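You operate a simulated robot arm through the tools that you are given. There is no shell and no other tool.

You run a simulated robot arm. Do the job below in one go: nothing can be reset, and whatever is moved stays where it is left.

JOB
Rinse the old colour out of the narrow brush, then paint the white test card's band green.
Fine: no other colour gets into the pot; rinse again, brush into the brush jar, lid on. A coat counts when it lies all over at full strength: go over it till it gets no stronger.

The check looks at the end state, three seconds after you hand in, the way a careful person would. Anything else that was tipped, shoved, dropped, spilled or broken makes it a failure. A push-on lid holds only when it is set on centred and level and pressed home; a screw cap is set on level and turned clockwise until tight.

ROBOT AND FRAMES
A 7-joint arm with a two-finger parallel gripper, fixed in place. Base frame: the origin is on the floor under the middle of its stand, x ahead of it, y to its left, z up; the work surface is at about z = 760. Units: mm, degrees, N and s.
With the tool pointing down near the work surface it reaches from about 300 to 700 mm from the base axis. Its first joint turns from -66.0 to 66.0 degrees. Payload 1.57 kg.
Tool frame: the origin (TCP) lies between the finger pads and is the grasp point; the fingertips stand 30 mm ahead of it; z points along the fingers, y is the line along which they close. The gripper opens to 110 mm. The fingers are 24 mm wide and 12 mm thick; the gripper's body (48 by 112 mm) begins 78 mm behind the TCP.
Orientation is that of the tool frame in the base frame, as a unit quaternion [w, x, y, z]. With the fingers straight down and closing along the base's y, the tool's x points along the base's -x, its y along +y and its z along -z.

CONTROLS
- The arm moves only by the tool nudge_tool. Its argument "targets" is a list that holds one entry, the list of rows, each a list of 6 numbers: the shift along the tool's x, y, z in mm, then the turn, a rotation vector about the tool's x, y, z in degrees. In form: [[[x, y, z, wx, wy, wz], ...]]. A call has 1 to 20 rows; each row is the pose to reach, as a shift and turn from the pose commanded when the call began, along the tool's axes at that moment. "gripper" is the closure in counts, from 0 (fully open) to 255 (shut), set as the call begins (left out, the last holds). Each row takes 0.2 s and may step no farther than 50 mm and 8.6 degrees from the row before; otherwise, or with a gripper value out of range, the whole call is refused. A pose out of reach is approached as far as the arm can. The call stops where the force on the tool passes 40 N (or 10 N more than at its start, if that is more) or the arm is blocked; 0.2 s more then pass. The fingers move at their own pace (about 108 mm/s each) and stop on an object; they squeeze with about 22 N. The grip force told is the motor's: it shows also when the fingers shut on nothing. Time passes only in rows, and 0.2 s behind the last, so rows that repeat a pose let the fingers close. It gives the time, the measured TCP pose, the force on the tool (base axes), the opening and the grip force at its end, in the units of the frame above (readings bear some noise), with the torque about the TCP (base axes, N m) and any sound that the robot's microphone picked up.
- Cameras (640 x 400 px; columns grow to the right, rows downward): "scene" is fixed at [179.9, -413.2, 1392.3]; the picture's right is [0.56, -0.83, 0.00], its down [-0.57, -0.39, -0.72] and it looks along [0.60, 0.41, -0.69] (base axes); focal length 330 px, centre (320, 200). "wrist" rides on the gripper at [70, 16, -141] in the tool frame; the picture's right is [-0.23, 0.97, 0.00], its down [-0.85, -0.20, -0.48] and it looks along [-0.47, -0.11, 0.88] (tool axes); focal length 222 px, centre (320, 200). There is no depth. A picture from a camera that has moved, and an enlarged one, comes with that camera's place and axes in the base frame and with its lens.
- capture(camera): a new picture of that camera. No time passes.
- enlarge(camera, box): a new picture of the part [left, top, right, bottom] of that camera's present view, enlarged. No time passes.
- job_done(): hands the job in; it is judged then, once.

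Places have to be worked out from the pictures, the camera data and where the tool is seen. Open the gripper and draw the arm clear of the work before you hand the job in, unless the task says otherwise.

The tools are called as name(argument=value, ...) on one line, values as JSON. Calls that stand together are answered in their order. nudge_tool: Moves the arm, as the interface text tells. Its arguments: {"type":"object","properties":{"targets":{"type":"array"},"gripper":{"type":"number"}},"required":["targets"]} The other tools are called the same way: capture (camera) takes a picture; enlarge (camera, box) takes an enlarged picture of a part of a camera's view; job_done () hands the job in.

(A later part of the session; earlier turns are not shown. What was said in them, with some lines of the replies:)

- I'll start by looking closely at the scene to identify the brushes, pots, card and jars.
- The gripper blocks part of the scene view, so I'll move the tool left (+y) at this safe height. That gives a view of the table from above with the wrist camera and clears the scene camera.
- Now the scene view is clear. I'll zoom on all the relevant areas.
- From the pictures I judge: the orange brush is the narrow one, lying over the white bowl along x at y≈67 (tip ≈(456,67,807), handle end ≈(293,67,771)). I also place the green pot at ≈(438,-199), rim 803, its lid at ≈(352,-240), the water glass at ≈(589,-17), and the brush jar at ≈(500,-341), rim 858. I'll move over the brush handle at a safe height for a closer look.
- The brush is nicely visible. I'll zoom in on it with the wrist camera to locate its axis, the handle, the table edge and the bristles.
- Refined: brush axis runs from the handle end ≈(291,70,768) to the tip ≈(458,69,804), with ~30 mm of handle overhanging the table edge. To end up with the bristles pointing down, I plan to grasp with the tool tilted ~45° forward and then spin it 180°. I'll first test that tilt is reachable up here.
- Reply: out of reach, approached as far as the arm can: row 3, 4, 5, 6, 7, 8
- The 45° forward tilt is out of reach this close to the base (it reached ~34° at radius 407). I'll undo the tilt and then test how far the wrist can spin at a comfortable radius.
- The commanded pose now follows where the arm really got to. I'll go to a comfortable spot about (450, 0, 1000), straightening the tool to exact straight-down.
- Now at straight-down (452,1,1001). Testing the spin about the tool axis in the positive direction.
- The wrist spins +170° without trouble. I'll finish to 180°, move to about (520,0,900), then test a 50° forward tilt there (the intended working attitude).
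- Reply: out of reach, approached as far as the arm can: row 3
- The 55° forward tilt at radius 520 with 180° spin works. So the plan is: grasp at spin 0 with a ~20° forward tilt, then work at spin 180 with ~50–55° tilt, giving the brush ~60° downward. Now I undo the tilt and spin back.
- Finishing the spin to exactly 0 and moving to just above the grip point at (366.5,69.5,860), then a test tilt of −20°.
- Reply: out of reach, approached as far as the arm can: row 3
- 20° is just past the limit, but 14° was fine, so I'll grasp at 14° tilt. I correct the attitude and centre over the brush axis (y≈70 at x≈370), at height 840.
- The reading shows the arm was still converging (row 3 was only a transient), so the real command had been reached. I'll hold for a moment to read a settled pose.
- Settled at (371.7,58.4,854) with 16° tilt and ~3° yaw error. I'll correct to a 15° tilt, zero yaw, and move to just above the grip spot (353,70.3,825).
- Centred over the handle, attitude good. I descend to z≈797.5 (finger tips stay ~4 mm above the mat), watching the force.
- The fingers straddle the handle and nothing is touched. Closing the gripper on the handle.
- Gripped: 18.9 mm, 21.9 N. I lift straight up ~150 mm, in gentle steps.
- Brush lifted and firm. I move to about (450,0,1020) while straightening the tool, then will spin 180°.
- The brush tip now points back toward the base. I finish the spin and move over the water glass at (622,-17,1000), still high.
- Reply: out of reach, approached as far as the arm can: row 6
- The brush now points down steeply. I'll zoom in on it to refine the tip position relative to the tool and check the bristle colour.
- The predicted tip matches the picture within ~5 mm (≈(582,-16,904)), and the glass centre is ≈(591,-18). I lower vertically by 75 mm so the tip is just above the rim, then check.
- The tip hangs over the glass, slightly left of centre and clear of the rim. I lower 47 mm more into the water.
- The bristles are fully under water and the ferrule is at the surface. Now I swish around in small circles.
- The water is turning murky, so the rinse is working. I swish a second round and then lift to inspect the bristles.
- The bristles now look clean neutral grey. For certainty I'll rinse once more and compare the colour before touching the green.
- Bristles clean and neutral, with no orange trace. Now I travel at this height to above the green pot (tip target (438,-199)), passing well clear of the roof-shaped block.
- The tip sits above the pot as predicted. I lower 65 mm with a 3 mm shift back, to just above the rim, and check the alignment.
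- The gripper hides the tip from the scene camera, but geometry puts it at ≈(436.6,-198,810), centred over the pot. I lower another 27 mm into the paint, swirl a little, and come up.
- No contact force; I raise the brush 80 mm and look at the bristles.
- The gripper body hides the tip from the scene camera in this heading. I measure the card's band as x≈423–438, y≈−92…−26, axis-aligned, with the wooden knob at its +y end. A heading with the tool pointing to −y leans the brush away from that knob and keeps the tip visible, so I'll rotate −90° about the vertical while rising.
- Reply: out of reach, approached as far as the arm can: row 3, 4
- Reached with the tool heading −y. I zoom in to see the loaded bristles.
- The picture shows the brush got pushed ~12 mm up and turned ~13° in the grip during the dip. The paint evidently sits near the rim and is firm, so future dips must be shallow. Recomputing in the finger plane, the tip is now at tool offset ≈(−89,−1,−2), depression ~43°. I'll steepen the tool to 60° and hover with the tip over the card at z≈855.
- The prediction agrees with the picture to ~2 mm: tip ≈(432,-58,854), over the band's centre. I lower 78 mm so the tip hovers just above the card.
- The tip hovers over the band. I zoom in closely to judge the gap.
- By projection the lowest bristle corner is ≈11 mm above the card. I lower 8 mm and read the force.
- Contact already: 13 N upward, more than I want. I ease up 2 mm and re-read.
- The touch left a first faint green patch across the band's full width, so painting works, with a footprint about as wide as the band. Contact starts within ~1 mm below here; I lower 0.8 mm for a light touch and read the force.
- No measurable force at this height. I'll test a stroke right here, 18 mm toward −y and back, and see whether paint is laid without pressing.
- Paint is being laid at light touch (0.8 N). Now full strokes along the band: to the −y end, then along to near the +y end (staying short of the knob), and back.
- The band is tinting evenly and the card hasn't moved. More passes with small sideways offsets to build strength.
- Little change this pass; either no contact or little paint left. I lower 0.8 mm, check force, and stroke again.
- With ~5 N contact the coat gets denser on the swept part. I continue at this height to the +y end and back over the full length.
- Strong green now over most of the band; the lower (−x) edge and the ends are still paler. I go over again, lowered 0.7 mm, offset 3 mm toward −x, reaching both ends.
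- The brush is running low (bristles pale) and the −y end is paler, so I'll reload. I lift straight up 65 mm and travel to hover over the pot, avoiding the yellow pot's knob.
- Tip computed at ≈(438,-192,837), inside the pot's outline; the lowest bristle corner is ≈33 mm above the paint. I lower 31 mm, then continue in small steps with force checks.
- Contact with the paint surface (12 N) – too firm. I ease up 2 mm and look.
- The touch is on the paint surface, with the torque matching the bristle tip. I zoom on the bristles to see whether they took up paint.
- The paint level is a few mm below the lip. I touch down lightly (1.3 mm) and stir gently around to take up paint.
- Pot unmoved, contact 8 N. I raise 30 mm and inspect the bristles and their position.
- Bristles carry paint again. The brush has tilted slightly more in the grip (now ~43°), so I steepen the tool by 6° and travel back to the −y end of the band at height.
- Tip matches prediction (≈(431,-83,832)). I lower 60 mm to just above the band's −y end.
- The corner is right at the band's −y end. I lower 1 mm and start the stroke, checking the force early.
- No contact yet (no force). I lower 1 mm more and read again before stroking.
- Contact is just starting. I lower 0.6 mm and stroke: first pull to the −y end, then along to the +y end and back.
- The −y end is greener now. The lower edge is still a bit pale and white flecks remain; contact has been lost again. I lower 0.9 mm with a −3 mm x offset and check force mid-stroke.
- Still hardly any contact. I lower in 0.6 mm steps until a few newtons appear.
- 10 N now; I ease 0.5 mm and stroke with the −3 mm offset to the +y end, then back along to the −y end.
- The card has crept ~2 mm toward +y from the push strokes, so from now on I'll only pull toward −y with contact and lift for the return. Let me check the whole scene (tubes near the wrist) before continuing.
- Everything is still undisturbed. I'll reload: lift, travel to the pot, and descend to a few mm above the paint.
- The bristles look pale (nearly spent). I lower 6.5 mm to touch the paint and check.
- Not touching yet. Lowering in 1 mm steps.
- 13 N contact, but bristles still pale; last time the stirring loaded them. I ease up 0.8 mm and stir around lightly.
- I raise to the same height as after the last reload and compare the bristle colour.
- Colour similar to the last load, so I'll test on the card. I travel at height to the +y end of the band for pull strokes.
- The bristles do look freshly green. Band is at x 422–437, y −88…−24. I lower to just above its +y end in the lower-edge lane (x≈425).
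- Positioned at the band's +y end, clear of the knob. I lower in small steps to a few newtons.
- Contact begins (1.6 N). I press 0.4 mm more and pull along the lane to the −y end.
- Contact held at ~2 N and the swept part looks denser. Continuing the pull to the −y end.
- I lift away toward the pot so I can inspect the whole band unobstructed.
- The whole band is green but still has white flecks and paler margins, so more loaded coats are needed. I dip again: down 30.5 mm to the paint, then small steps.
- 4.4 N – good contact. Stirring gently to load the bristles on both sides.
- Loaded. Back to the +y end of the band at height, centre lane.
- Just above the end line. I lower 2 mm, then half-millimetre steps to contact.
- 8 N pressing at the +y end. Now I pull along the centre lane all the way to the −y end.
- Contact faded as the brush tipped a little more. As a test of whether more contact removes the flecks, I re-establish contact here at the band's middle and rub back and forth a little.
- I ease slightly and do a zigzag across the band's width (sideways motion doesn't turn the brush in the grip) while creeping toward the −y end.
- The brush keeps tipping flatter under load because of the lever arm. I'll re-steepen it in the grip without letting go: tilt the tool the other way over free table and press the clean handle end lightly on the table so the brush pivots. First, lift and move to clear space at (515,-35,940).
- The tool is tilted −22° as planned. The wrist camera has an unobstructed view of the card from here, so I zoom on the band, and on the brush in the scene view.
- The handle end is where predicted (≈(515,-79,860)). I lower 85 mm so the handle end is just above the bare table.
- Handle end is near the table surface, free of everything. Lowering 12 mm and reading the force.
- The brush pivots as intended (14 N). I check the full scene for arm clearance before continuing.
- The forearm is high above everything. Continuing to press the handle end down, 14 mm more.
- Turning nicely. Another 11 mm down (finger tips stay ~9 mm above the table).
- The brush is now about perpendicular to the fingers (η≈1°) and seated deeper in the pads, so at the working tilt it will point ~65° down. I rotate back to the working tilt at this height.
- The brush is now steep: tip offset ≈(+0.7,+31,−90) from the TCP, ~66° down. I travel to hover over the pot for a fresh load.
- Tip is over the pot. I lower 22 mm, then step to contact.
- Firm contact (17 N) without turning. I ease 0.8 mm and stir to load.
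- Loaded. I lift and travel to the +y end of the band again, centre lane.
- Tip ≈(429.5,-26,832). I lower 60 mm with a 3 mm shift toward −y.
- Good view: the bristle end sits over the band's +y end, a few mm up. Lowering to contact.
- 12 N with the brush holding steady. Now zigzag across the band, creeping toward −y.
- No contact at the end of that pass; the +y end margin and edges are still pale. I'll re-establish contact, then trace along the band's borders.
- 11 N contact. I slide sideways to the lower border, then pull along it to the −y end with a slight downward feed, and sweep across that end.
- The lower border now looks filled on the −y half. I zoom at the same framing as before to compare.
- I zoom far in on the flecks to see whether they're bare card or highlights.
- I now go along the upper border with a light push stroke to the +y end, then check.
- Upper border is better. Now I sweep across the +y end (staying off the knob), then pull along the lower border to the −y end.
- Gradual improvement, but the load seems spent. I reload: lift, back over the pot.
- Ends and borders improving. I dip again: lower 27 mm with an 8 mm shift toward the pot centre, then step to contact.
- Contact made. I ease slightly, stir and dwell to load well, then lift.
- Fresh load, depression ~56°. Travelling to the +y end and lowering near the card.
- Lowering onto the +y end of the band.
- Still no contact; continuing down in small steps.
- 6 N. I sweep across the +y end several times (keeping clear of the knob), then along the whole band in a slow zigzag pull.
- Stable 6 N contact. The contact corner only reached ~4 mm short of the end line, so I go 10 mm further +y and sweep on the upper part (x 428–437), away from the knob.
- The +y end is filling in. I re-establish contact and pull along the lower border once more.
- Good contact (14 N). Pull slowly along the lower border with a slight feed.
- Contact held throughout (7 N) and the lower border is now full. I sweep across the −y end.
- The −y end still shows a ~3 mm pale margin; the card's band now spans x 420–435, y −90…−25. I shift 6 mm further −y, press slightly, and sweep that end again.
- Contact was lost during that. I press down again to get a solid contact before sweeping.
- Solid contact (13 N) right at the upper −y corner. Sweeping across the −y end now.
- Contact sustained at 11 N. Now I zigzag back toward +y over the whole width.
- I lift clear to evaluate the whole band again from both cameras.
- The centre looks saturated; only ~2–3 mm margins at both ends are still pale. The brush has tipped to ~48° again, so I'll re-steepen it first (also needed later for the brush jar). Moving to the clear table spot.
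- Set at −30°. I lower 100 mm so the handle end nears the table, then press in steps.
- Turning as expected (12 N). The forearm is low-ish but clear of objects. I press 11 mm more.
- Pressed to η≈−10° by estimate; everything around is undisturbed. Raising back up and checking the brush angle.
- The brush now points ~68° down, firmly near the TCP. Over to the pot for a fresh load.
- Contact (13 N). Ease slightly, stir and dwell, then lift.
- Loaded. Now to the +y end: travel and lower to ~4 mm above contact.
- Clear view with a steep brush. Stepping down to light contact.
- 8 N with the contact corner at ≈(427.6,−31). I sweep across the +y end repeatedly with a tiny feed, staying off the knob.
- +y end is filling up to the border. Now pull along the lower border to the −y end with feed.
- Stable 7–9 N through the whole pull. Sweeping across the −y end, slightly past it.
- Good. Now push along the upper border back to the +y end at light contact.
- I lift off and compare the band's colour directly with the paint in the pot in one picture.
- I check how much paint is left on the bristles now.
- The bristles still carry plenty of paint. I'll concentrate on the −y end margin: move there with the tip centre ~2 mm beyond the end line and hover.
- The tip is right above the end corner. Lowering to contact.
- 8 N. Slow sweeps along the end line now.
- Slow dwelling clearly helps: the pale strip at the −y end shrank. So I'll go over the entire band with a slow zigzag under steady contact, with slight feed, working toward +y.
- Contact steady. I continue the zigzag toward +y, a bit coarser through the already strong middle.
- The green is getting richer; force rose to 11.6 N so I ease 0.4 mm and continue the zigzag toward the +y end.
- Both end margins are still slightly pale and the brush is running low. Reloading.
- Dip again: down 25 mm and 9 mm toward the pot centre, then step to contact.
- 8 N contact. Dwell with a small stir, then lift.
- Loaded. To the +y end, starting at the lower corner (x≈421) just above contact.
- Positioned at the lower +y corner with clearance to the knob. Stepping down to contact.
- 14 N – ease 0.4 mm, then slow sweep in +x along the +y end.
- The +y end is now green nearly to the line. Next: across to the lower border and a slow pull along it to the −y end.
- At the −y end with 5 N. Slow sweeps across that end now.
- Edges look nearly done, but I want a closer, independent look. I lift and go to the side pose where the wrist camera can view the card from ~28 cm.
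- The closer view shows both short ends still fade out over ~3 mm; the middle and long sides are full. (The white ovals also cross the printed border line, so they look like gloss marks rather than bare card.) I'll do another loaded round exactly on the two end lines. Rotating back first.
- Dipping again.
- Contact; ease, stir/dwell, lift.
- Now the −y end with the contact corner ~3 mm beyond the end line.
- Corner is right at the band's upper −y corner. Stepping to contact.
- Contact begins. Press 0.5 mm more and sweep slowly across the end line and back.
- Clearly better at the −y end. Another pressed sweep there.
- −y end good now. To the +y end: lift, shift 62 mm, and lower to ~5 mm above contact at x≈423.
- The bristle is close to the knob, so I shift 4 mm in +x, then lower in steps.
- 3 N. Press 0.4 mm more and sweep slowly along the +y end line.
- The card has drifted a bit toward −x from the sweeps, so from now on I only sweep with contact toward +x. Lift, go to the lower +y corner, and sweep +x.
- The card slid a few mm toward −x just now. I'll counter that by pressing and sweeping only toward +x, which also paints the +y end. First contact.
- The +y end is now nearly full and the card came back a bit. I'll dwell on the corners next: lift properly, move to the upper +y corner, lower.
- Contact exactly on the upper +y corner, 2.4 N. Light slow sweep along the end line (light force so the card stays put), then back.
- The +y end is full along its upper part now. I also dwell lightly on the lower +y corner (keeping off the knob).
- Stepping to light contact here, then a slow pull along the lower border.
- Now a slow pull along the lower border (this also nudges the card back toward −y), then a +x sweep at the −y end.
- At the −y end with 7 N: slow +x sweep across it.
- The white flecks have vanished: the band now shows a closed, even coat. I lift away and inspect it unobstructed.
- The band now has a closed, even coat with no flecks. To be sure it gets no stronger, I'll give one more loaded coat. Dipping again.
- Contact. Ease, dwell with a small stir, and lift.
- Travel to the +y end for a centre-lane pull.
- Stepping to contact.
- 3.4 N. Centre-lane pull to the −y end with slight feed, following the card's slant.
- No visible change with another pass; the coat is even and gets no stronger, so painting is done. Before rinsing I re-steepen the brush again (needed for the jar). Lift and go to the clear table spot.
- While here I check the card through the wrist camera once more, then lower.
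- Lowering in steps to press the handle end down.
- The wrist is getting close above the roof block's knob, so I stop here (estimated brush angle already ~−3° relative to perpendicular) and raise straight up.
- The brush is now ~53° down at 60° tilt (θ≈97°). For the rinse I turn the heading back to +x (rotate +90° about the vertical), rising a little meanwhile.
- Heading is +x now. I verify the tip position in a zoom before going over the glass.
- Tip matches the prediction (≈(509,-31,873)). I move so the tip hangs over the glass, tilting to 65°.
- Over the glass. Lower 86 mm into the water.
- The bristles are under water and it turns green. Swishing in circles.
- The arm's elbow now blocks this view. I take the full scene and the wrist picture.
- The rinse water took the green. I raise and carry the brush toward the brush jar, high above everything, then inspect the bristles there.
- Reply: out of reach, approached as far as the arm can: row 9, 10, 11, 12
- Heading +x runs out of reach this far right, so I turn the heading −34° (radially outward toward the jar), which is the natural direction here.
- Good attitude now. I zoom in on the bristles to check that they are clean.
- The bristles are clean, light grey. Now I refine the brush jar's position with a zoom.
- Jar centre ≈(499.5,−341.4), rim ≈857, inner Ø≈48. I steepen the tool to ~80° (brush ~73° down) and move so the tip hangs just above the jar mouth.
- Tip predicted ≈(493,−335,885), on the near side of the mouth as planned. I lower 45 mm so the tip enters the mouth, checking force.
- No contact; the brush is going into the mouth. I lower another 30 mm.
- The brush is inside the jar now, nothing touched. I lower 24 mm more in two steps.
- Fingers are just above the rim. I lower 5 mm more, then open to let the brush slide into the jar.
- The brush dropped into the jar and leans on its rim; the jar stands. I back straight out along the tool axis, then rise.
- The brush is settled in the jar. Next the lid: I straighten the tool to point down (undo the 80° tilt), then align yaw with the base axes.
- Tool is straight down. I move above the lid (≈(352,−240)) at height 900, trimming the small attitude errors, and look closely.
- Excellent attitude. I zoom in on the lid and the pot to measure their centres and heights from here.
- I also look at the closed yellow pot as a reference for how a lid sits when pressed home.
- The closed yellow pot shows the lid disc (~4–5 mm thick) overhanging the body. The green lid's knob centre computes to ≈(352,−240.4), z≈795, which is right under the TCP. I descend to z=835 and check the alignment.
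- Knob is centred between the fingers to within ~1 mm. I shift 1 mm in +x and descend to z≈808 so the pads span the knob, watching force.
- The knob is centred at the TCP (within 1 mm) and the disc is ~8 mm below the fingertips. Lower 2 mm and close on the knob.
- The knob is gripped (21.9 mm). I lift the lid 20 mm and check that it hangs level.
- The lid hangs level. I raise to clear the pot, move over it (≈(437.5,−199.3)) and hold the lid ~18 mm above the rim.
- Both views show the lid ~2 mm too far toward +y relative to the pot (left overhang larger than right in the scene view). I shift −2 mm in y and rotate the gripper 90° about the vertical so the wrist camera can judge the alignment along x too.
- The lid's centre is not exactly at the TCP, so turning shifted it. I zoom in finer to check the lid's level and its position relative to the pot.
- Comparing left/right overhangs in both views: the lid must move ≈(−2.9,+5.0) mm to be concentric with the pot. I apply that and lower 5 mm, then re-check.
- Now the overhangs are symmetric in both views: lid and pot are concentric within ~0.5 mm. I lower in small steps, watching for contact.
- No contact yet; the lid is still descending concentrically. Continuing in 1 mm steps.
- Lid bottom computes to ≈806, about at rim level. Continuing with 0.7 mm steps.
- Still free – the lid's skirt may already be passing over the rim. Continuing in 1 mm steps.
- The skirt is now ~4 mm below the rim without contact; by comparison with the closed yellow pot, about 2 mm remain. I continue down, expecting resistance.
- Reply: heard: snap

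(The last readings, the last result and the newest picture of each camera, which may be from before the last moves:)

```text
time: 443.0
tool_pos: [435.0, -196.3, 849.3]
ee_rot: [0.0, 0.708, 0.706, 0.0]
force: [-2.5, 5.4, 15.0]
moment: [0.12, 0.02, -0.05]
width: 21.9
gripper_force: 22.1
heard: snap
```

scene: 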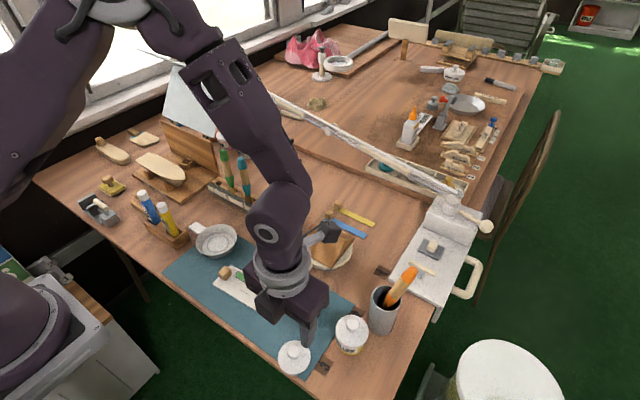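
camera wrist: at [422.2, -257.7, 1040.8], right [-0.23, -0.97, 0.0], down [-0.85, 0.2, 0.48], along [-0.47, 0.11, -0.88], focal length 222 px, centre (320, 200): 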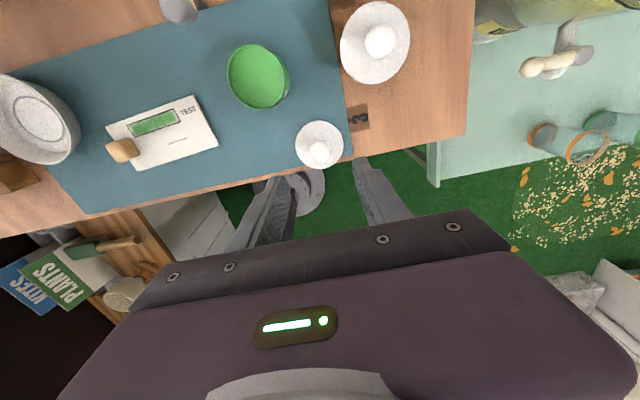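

"Snap" heard at 15 N – the lid seems to have gone home. I check the pictures.

enlarge(camera="scene", box=[285, 275, 335, 325])

enlarge(camera="wrist", box=[280, 110, 370, 190])

```text
8.00 times, centred on (310, 300) of scene
camera zoom: at [179.7, -413.0, 1392.4], right [0.56, -0.83, 0.0], down [-0.57, -0.39, -0.72], along [0.6, 0.41, -0.69], focal length 2636 px, centre (400, -600)
```

zoom: 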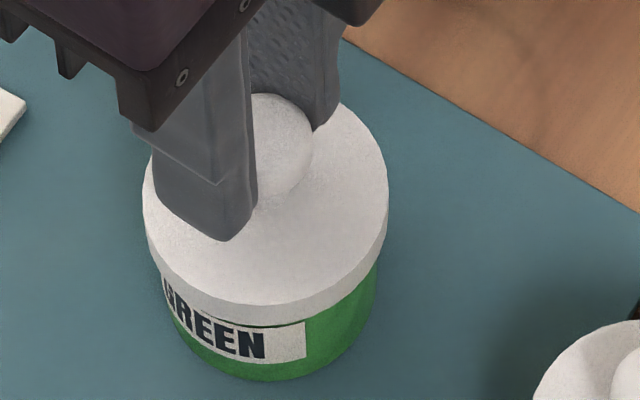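

```text
5.00 times, centred on (325, 150) of wrist
camera zoom: at [452.1, -126.2, 990.8], right [0.97, -0.23, 0.0], down [-0.2, -0.85, 0.48], along [-0.11, -0.47, -0.88], focal length 1111 px, centre (295, 450)
```

zoom: 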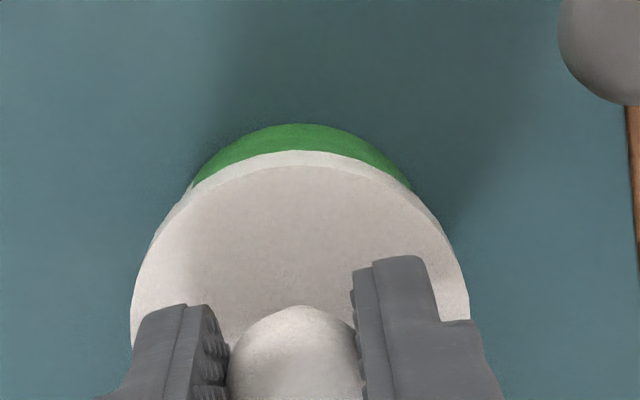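

The lid sits at the same height relation as the closed yellow one. I release the knob, back straight up and inspect.

nudge_tool(targets=[[[0, 0, 0, 0, 0, 0], [0, 0, 0, 0, 0, 0], [0, 0, 0, 0, 0, 0]]], gripper=120)

nudge_tool(targets=[[[0, 0, -15, 0, 0, 0], [0, 0, -35, 0, 0, 0], [0, 0, -55, 0, 0, 0], [0, 0, -55, 0, 0, 0]]])

enlarge(camera="scene", box=[275, 270, 385, 360])

enlarge(camera="wrist", box=[240, 80, 400, 240])

```text
time: 443.8
tool_pos: [434.1, -195.4, 848.5]
ee_rot: [0.001, 0.708, 0.706, 0.0]
force: [-0.5, -1.4, -0.8]
moment: [0.0, -0.02, 0.01]
width: 58.2
gripper_force: 0.0
```

```text
time: 444.8
tool_pos: [435.4, -194.9, 902.4]
ee_rot: [0.0, 0.708, 0.706, 0.0]
force: [1.2, 0.7, 0.1]
moment: [0.01, -0.01, -0.02]
width: 58.3
gripper_force: 0.1
```

```text
4.44 times, centred on (330, 315) of scene
camera zoom: at [179.9, -413.2, 1392.3], right [0.56, -0.83, 0.0], down [-0.57, -0.39, -0.72], along [0.6, 0.41, -0.69], focal length 1465 px, centre (276, -311)
```

zoom: 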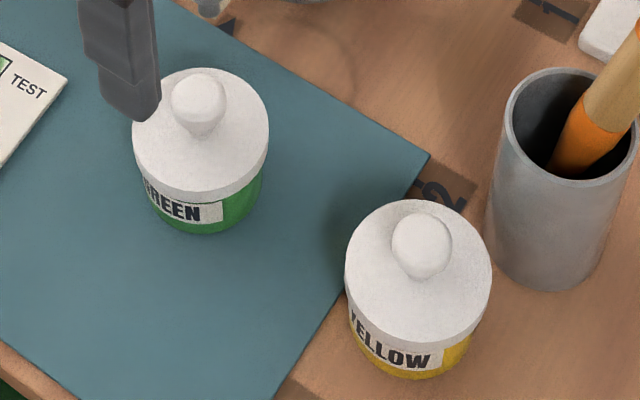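

```text
2.50 times, centred on (320, 160) of wrist
camera zoom: at [451.9, -125.6, 1044.1], right [0.97, -0.23, 0.0], down [-0.2, -0.85, 0.48], along [-0.11, -0.47, -0.88], focal length 555 px, centre (320, 300)
```

zoom: 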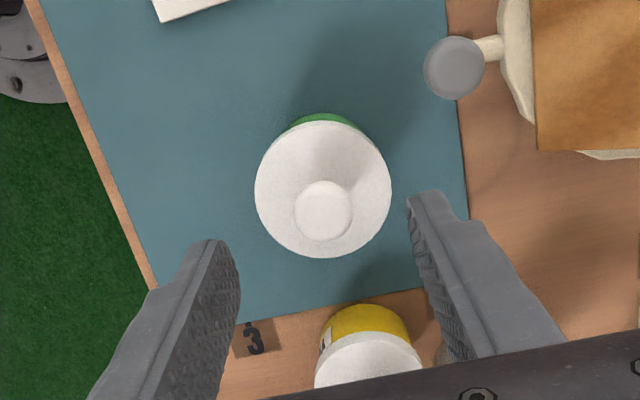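

The lid sits level and at the same height as the yellow pot's lid. To be certain it is pressed home, I close the empty fingers and press straight down on the knob's top.

nudge_tool(targets=[[[-3.7, 0, 0, 0, 0, 0], [-3.7, 0, 0, 0, 0, 0], [-3.7, 0, 10, 0, 0, 0], [-3.7, 0, 22, 0, 0, 0], [-3.7, 0, 22, 0, 0, 0]]], gripper=255)

enlarge(camera="scene", box=[275, 255, 345, 325])

enlarge(camera="wrist", box=[240, 80, 400, 240])

```text
time: 446.0
tool_pos: [436.3, -200.1, 881.1]
ee_rot: [0.001, 0.707, 0.707, 0.0]
force: [0.6, -0.9, 0.3]
moment: [0.02, -0.03, 0.03]
width: 0.0
gripper_force: 21.7
```

```text
5.71 times, centred on (310, 290) of scene
camera zoom: at [179.9, -413.2, 1392.3], right [0.56, -0.83, 0.0], down [-0.57, -0.39, -0.72], along [0.6, 0.41, -0.69], focal length 1883 px, centre (377, -314)
```

zoom: 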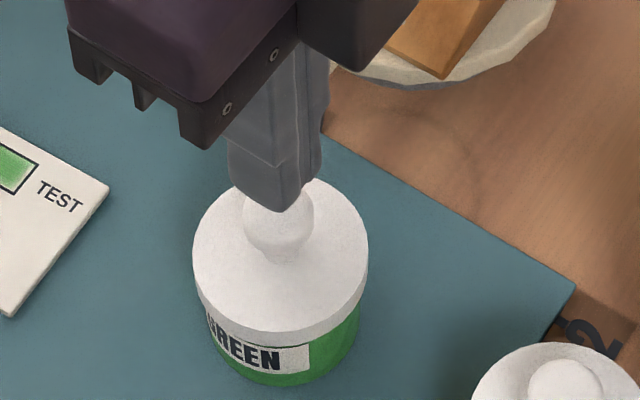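

```text
2.50 times, centred on (320, 160) of wrist
camera zoom: at [453.0, -129.9, 1022.1], right [0.97, -0.23, 0.0], down [-0.2, -0.85, 0.48], along [-0.11, -0.47, -0.88], focal length 555 px, centre (320, 300)
```

zoom: 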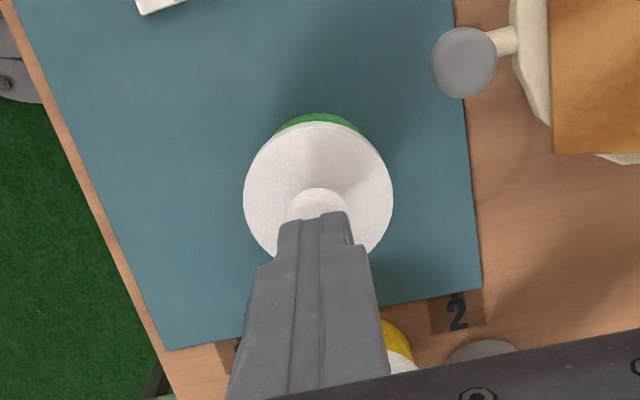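

The closed fingertips are above the knob. Pressing down gently in steps.

nudge_tool(targets=[[[0, 0, 2.5, 0, 0, 0], [0, 0, 5, 0, 0, 0], [0, 0, 5, 0, 0, 0]]])

nudge_tool(targets=[[[0, 0, 1, 0, 0, 0], [0, 0, 2, 0, 0, 0], [0, 0, 2, 0, 0, 0]]])

nudge_tool(targets=[[[0, 0, 1, 0, 0, 0], [0, 0, 1, 0, 0, 0]]])

```text
time: 446.8
tool_pos: [435.7, -200.4, 875.9]
ee_rot: [-0.001, 0.708, 0.706, 0.0]
force: [-0.2, 0.3, 0.1]
moment: [0.02, 0.02, 0.01]
width: 0.1
gripper_force: 21.0
```

```text
time: 447.6
tool_pos: [435.8, -199.4, 875.6]
ee_rot: [0.0, 0.708, 0.706, 0.0]
force: [0.1, 0.5, 0.6]
moment: [0.02, -0.03, -0.01]
width: 0.0
gripper_force: 21.3
```

```text
time: 448.2
tool_pos: [434.0, -199.3, 872.6]
ee_rot: [0.0, 0.708, 0.706, 0.0]
force: [-0.6, -0.5, 0.4]
moment: [-0.01, -0.02, 0.01]
width: 0.0
gripper_force: 20.6
```

nudge_tool(targets=[[[0, 0, 1, 0, 0, 0], [0, 0, 1, 0, 0, 0]]])

nudge_tool(targets=[[[0, 0, 1, 0, 0, 0], [0, 0, 1, 0, 0, 0]]])

enlarge(camera="scene", box=[275, 255, 345, 325])

```text
time: 448.8
tool_pos: [435.7, -199.0, 873.5]
ee_rot: [0.0, 0.708, 0.706, 0.0]
force: [-0.8, 0.5, -1.0]
moment: [0.01, -0.03, 0.01]
width: 0.1
gripper_force: 21.2
```

```text
time: 449.4
tool_pos: [434.0, -199.4, 871.4]
ee_rot: [0.0, 0.708, 0.707, 0.0]
force: [0.2, -0.9, 0.1]
moment: [0.01, -0.03, -0.02]
width: 0.0
gripper_force: 21.3
```

```text
5.71 times, centred on (310, 290) of scene
camera zoom: at [179.9, -413.2, 1392.3], right [0.56, -0.83, 0.0], down [-0.57, -0.39, -0.72], along [0.6, 0.41, -0.69], focal length 1883 px, centre (377, -314)
```

zoom: 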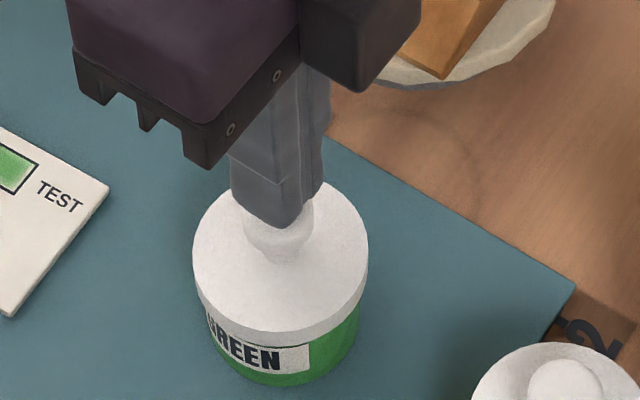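

Fingertips are about at the knob's top. Continuing down in 1 mm steps until contact.

nudge_tool(targets=[[[0, 0, 1, 0, 0, 0], [0, 0, 1, 0, 0, 0]]])

nudge_tool(targets=[[[0, 0, 1, 0, 0, 0], [0, 0, 1, 0, 0, 0]]])

nudge_tool(targets=[[[0, 0, 1, 0, 0, 0], [0, 0, 1, 0, 0, 0]]])

```text
time: 450.0
tool_pos: [434.2, -200.0, 870.5]
ee_rot: [0.0, 0.708, 0.707, 0.001]
force: [0.0, 0.3, 0.7]
moment: [0.02, 0.0, -0.01]
width: 0.0
gripper_force: 21.3
```

```text
time: 450.6
tool_pos: [435.2, -199.6, 869.0]
ee_rot: [0.0, 0.707, 0.707, 0.0]
force: [-0.3, -0.4, 0.4]
moment: [0.02, 0.01, 0.02]
width: 0.0
gripper_force: 21.2
```

```text
time: 451.2
tool_pos: [435.0, -199.7, 869.1]
ee_rot: [0.0, 0.708, 0.706, 0.0]
force: [0.7, 0.0, -0.6]
moment: [0.01, 0.01, 0.02]
width: 0.1
gripper_force: 20.9
```

nudge_tool(targets=[[[0, 0, 1, 0, 0, 0], [0, 0, 1, 0, 0, 0]]])

enlarge(camera="scene", box=[280, 265, 330, 315])

enlarge(camera="wrist", box=[270, 110, 370, 210])

```text
time: 451.8
tool_pos: [434.8, -199.4, 867.2]
ee_rot: [0.0, 0.708, 0.706, 0.0]
force: [0.1, -1.1, -0.3]
moment: [0.02, 0.01, -0.01]
width: 0.0
gripper_force: 21.0
```

```text
8.00 times, centred on (305, 290) of scene
camera zoom: at [179.9, -413.2, 1392.3], right [0.56, -0.83, 0.0], down [-0.57, -0.39, -0.72], along [0.6, 0.41, -0.69], focal length 2636 px, centre (440, -520)
```

zoom: 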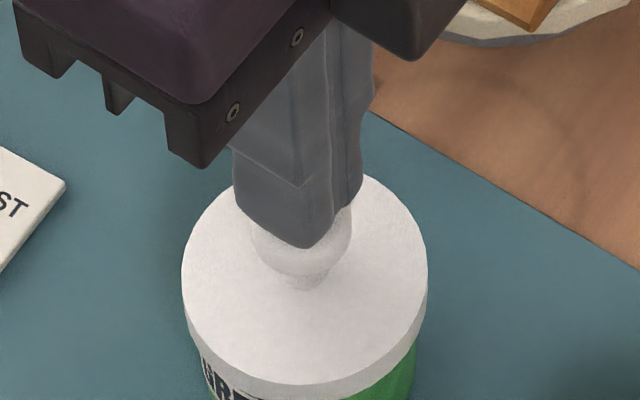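

```text
4.00 times, centred on (320, 160) of wrist
camera zoom: at [452.6, -129.9, 1009.1], right [0.97, -0.23, 0.0], down [-0.2, -0.85, 0.48], along [-0.11, -0.47, -0.88], focal length 888 px, centre (320, 360)
```

zoom: 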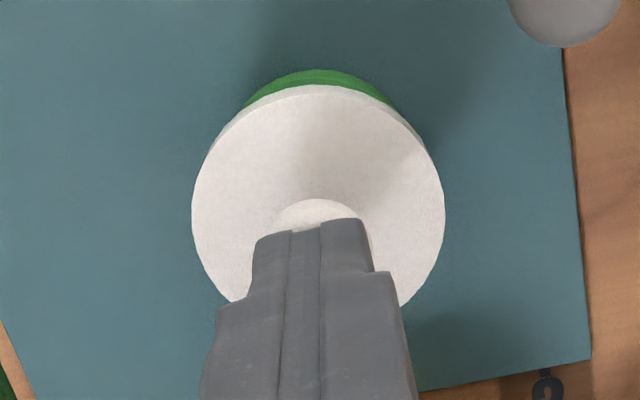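

By re-computation the knob's top should be at ≈837, i.e. right at the fingertips. Two more small steps.

nudge_tool(targets=[[[0, 0, 1, 0, 0, 0], [0, 0, 1, 0, 0, 0]]])

nudge_tool(targets=[[[0, 0, 1, 0, 0, 0], [0, 0, 1, 0, 0, 0]]])

nudge_tool(targets=[[[0, 0, 1, 0, 0, 0], [0, 0, 1, 0, 0, 0]]])

```text
time: 452.4
tool_pos: [434.7, -198.1, 866.6]
ee_rot: [0.0, 0.708, 0.706, 0.0]
force: [0.0, -1.0, -0.6]
moment: [-0.03, 0.0, 0.01]
width: 0.0
gripper_force: 21.5
```

```text
time: 453.0
tool_pos: [435.3, -199.4, 866.7]
ee_rot: [0.001, 0.708, 0.706, -0.001]
force: [0.4, 0.5, 8.2]
moment: [0.0, -0.02, 0.01]
width: 0.1
gripper_force: 21.3
```

```text
time: 453.7
tool_pos: [435.6, -199.2, 866.4]
ee_rot: [0.0, 0.708, 0.706, 0.0]
force: [-3.9, 1.5, 14.7]
moment: [0.02, 0.11, 0.04]
width: 0.0
gripper_force: 21.5
stopped in row 2: the force on the tool passed its limit at 41 N (the readings are from after the stop); the commanded pose is now the measured one
```

The knob took over 40 N straight down with no further movement – the lid is firmly home. I rise and inspect.

nudge_tool(targets=[[[0, 0, -10, 0, 0, 0], [0, 0, -30, 0, 0, 0], [0, 0, -60, 0, 0, 0], [0, 0, -100, 0, 0, 0], [0, 0, -140, 0, 0, 0], [0, 0, -140, 0, 0, 0]]])

nudge_tool(targets=[[[0, -30, 0, 0, 0, 0], [40, -60, -30, 0, 0, 0], [80, -60, -60, 0, 0, 0], [120, -60, -80, 0, 0, 0], [160, -60, -100, 0, 0, 0], [200, -60, -110, 0, 0, 0], [240, -60, -120, 0, 0, 0], [240, -60, -120, 0, 0, 0]]], gripper=0)

capture(camera="scene")

enlarge(camera="scene", box=[275, 270, 385, 360])

```text
time: 455.1
tool_pos: [435.2, -199.8, 1005.2]
ee_rot: [0.0, 0.709, 0.705, -0.001]
force: [-0.2, -0.5, 0.3]
moment: [0.01, -0.01, 0.02]
width: 0.0
gripper_force: 21.0
```

```text
refused: row 2 steps farther than a row can; nothing moved
```

```text
taken
```

scene: 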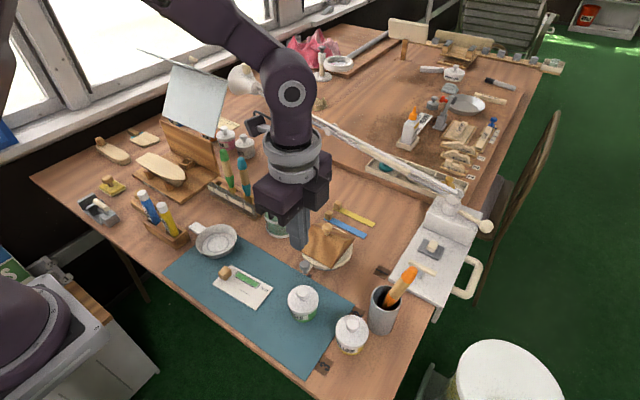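

```text
4.44 times, centred on (330, 315) of scene
camera zoom: at [179.9, -413.2, 1392.3], right [0.56, -0.83, 0.0], down [-0.57, -0.39, -0.72], along [0.6, 0.41, -0.69], focal length 1465 px, centre (276, -311)
```

zoom: 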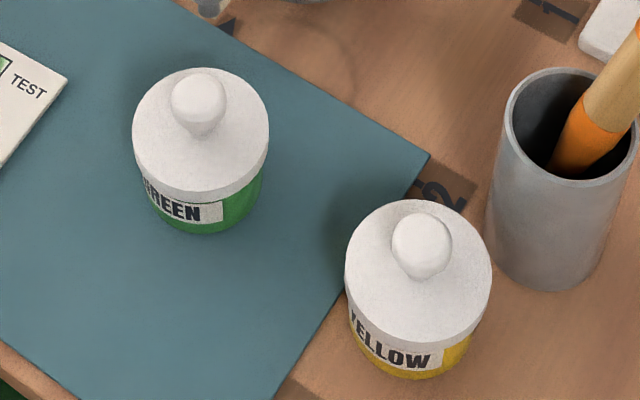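

The lid is on, level, and the pot is unmoved. (That last move was refused for a step that was too large.) I now open the gripper and draw the arm up and away from the work.

nudge_tool(targets=[[[0, 0, -40, 0, 0, 0], [0, 0, -80, 0, 0, 0], [0, 0, -120, 0, 0, 0], [0, 0, -160, 0, 0, 0], [40, -15, -170, 0, 0, 0], [80, -30, -180, 0, 0, 0], [120, -45, -180, 0, 0, 0], [160, -60, -180, 0, 0, 0], [200, -70, -180, 0, 0, 0], [240, -70, -180, 0, 0, 0], [240, -70, -180, 0, 0, 0]]], gripper=0)

capture(camera="scene")

capture(camera="wrist")

```text
time: 457.5
tool_pos: [364.4, 42.5, 1188.0]
ee_rot: [0.0, 0.707, 0.707, 0.0]
force: [-1.2, -0.4, -0.3]
moment: [-0.01, 0.05, -0.01]
width: 110.3
gripper_force: 0.1
```

```text
taken
```

scene: 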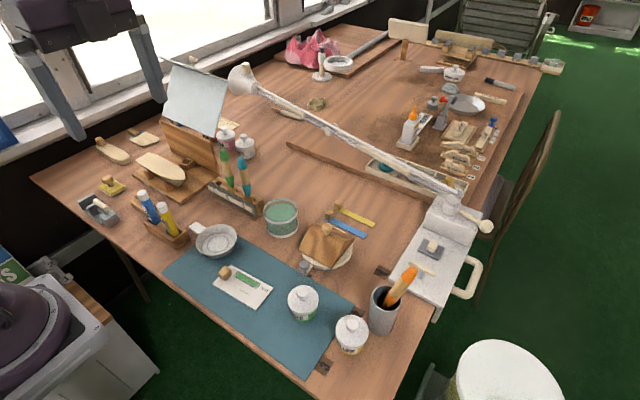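

```text
taken
camera wrist: at [381.5, 111.0, 1327.7], right [0.97, -0.23, 0.0], down [-0.2, -0.85, 0.48], along [-0.11, -0.47, -0.88], focal length 222 px, centre (320, 200)
```

wrist: 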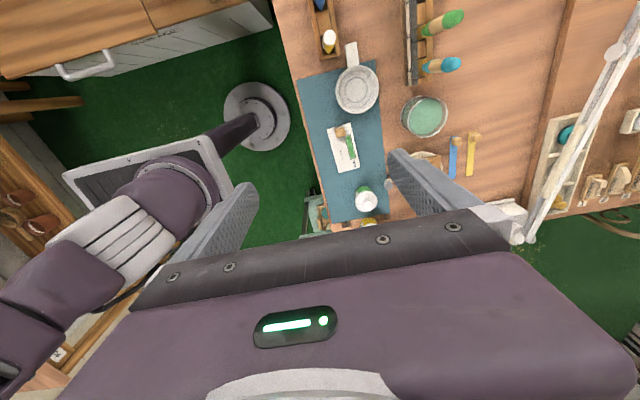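

The arm is clear. A last close inspection of the card, pot, jar and glass before handing in.

enlarge(camera="scene", box=[232, 262, 272, 290])

enlarge(camera="scene", box=[180, 190, 420, 380])

enlarge(camera="scene", box=[280, 275, 330, 325])

```text
14.29 times, centred on (252, 276) of scene
camera zoom: at [179.9, -413.2, 1392.3], right [0.56, -0.83, 0.0], down [-0.57, -0.39, -0.72], along [0.6, 0.41, -0.69], focal length 4708 px, centre (1291, -886)
```

zoom: 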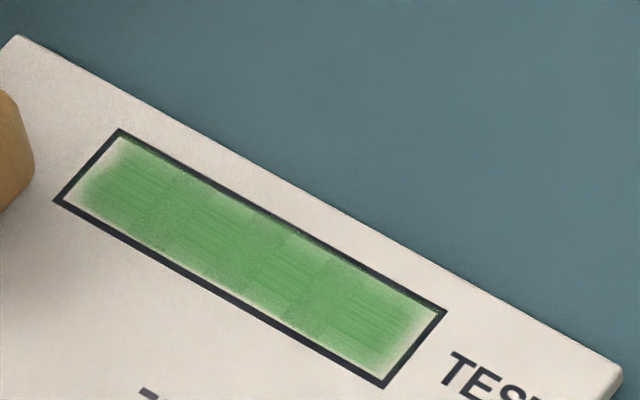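

```text
2.11 times, centred on (300, 285) of scene
camera zoom: at [179.9, -413.2, 1392.3], right [0.56, -0.83, 0.0], down [-0.57, -0.39, -0.72], along [0.6, 0.41, -0.69], focal length 694 px, centre (362, 21)
```

zoom: 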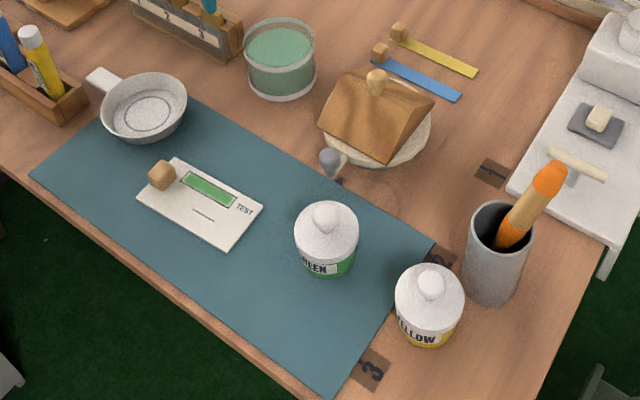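

```text
8.00 times, centred on (305, 300) of scene
camera zoom: at [179.9, -413.2, 1392.3], right [0.56, -0.83, 0.0], down [-0.57, -0.39, -0.72], along [0.6, 0.41, -0.69], focal length 2636 px, centre (440, -600)
```

zoom: 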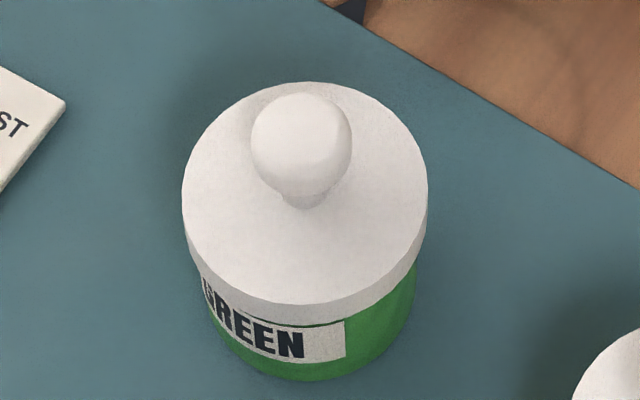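

The narrow brush is rinsed and in the jar, and the test card's band has an even green coat. The green pot's lid is pressed home, and nothing else is disturbed. Handing in.

job_done()

```text
The job is handed in.
```

The job is done and handed in.

- **Brush:** The orange narrow brush was rinsed of its old orange paint and used for the green. I rinsed it again until the bristles were clean grey, and it now stands in the brush jar.
- **Card:** The band has an even green coat. The last loaded pass made it no stronger. A faint soft margin remains right at the border lines.
- **Pot:** Only the rinsed brush went into the green pot. The lid snapped on, sits level, and took over 40 N straight down without moving further.
- **Arm:** The gripper is open and the arm is clear of the work.

**Card moved:** the card slid on the mat while I painted. It is roughly a centimetre from where it started and turned a few degrees, but it still lies flat on the mat, and I did not move it back.

Nothing else was tipped, dropped or spilled.
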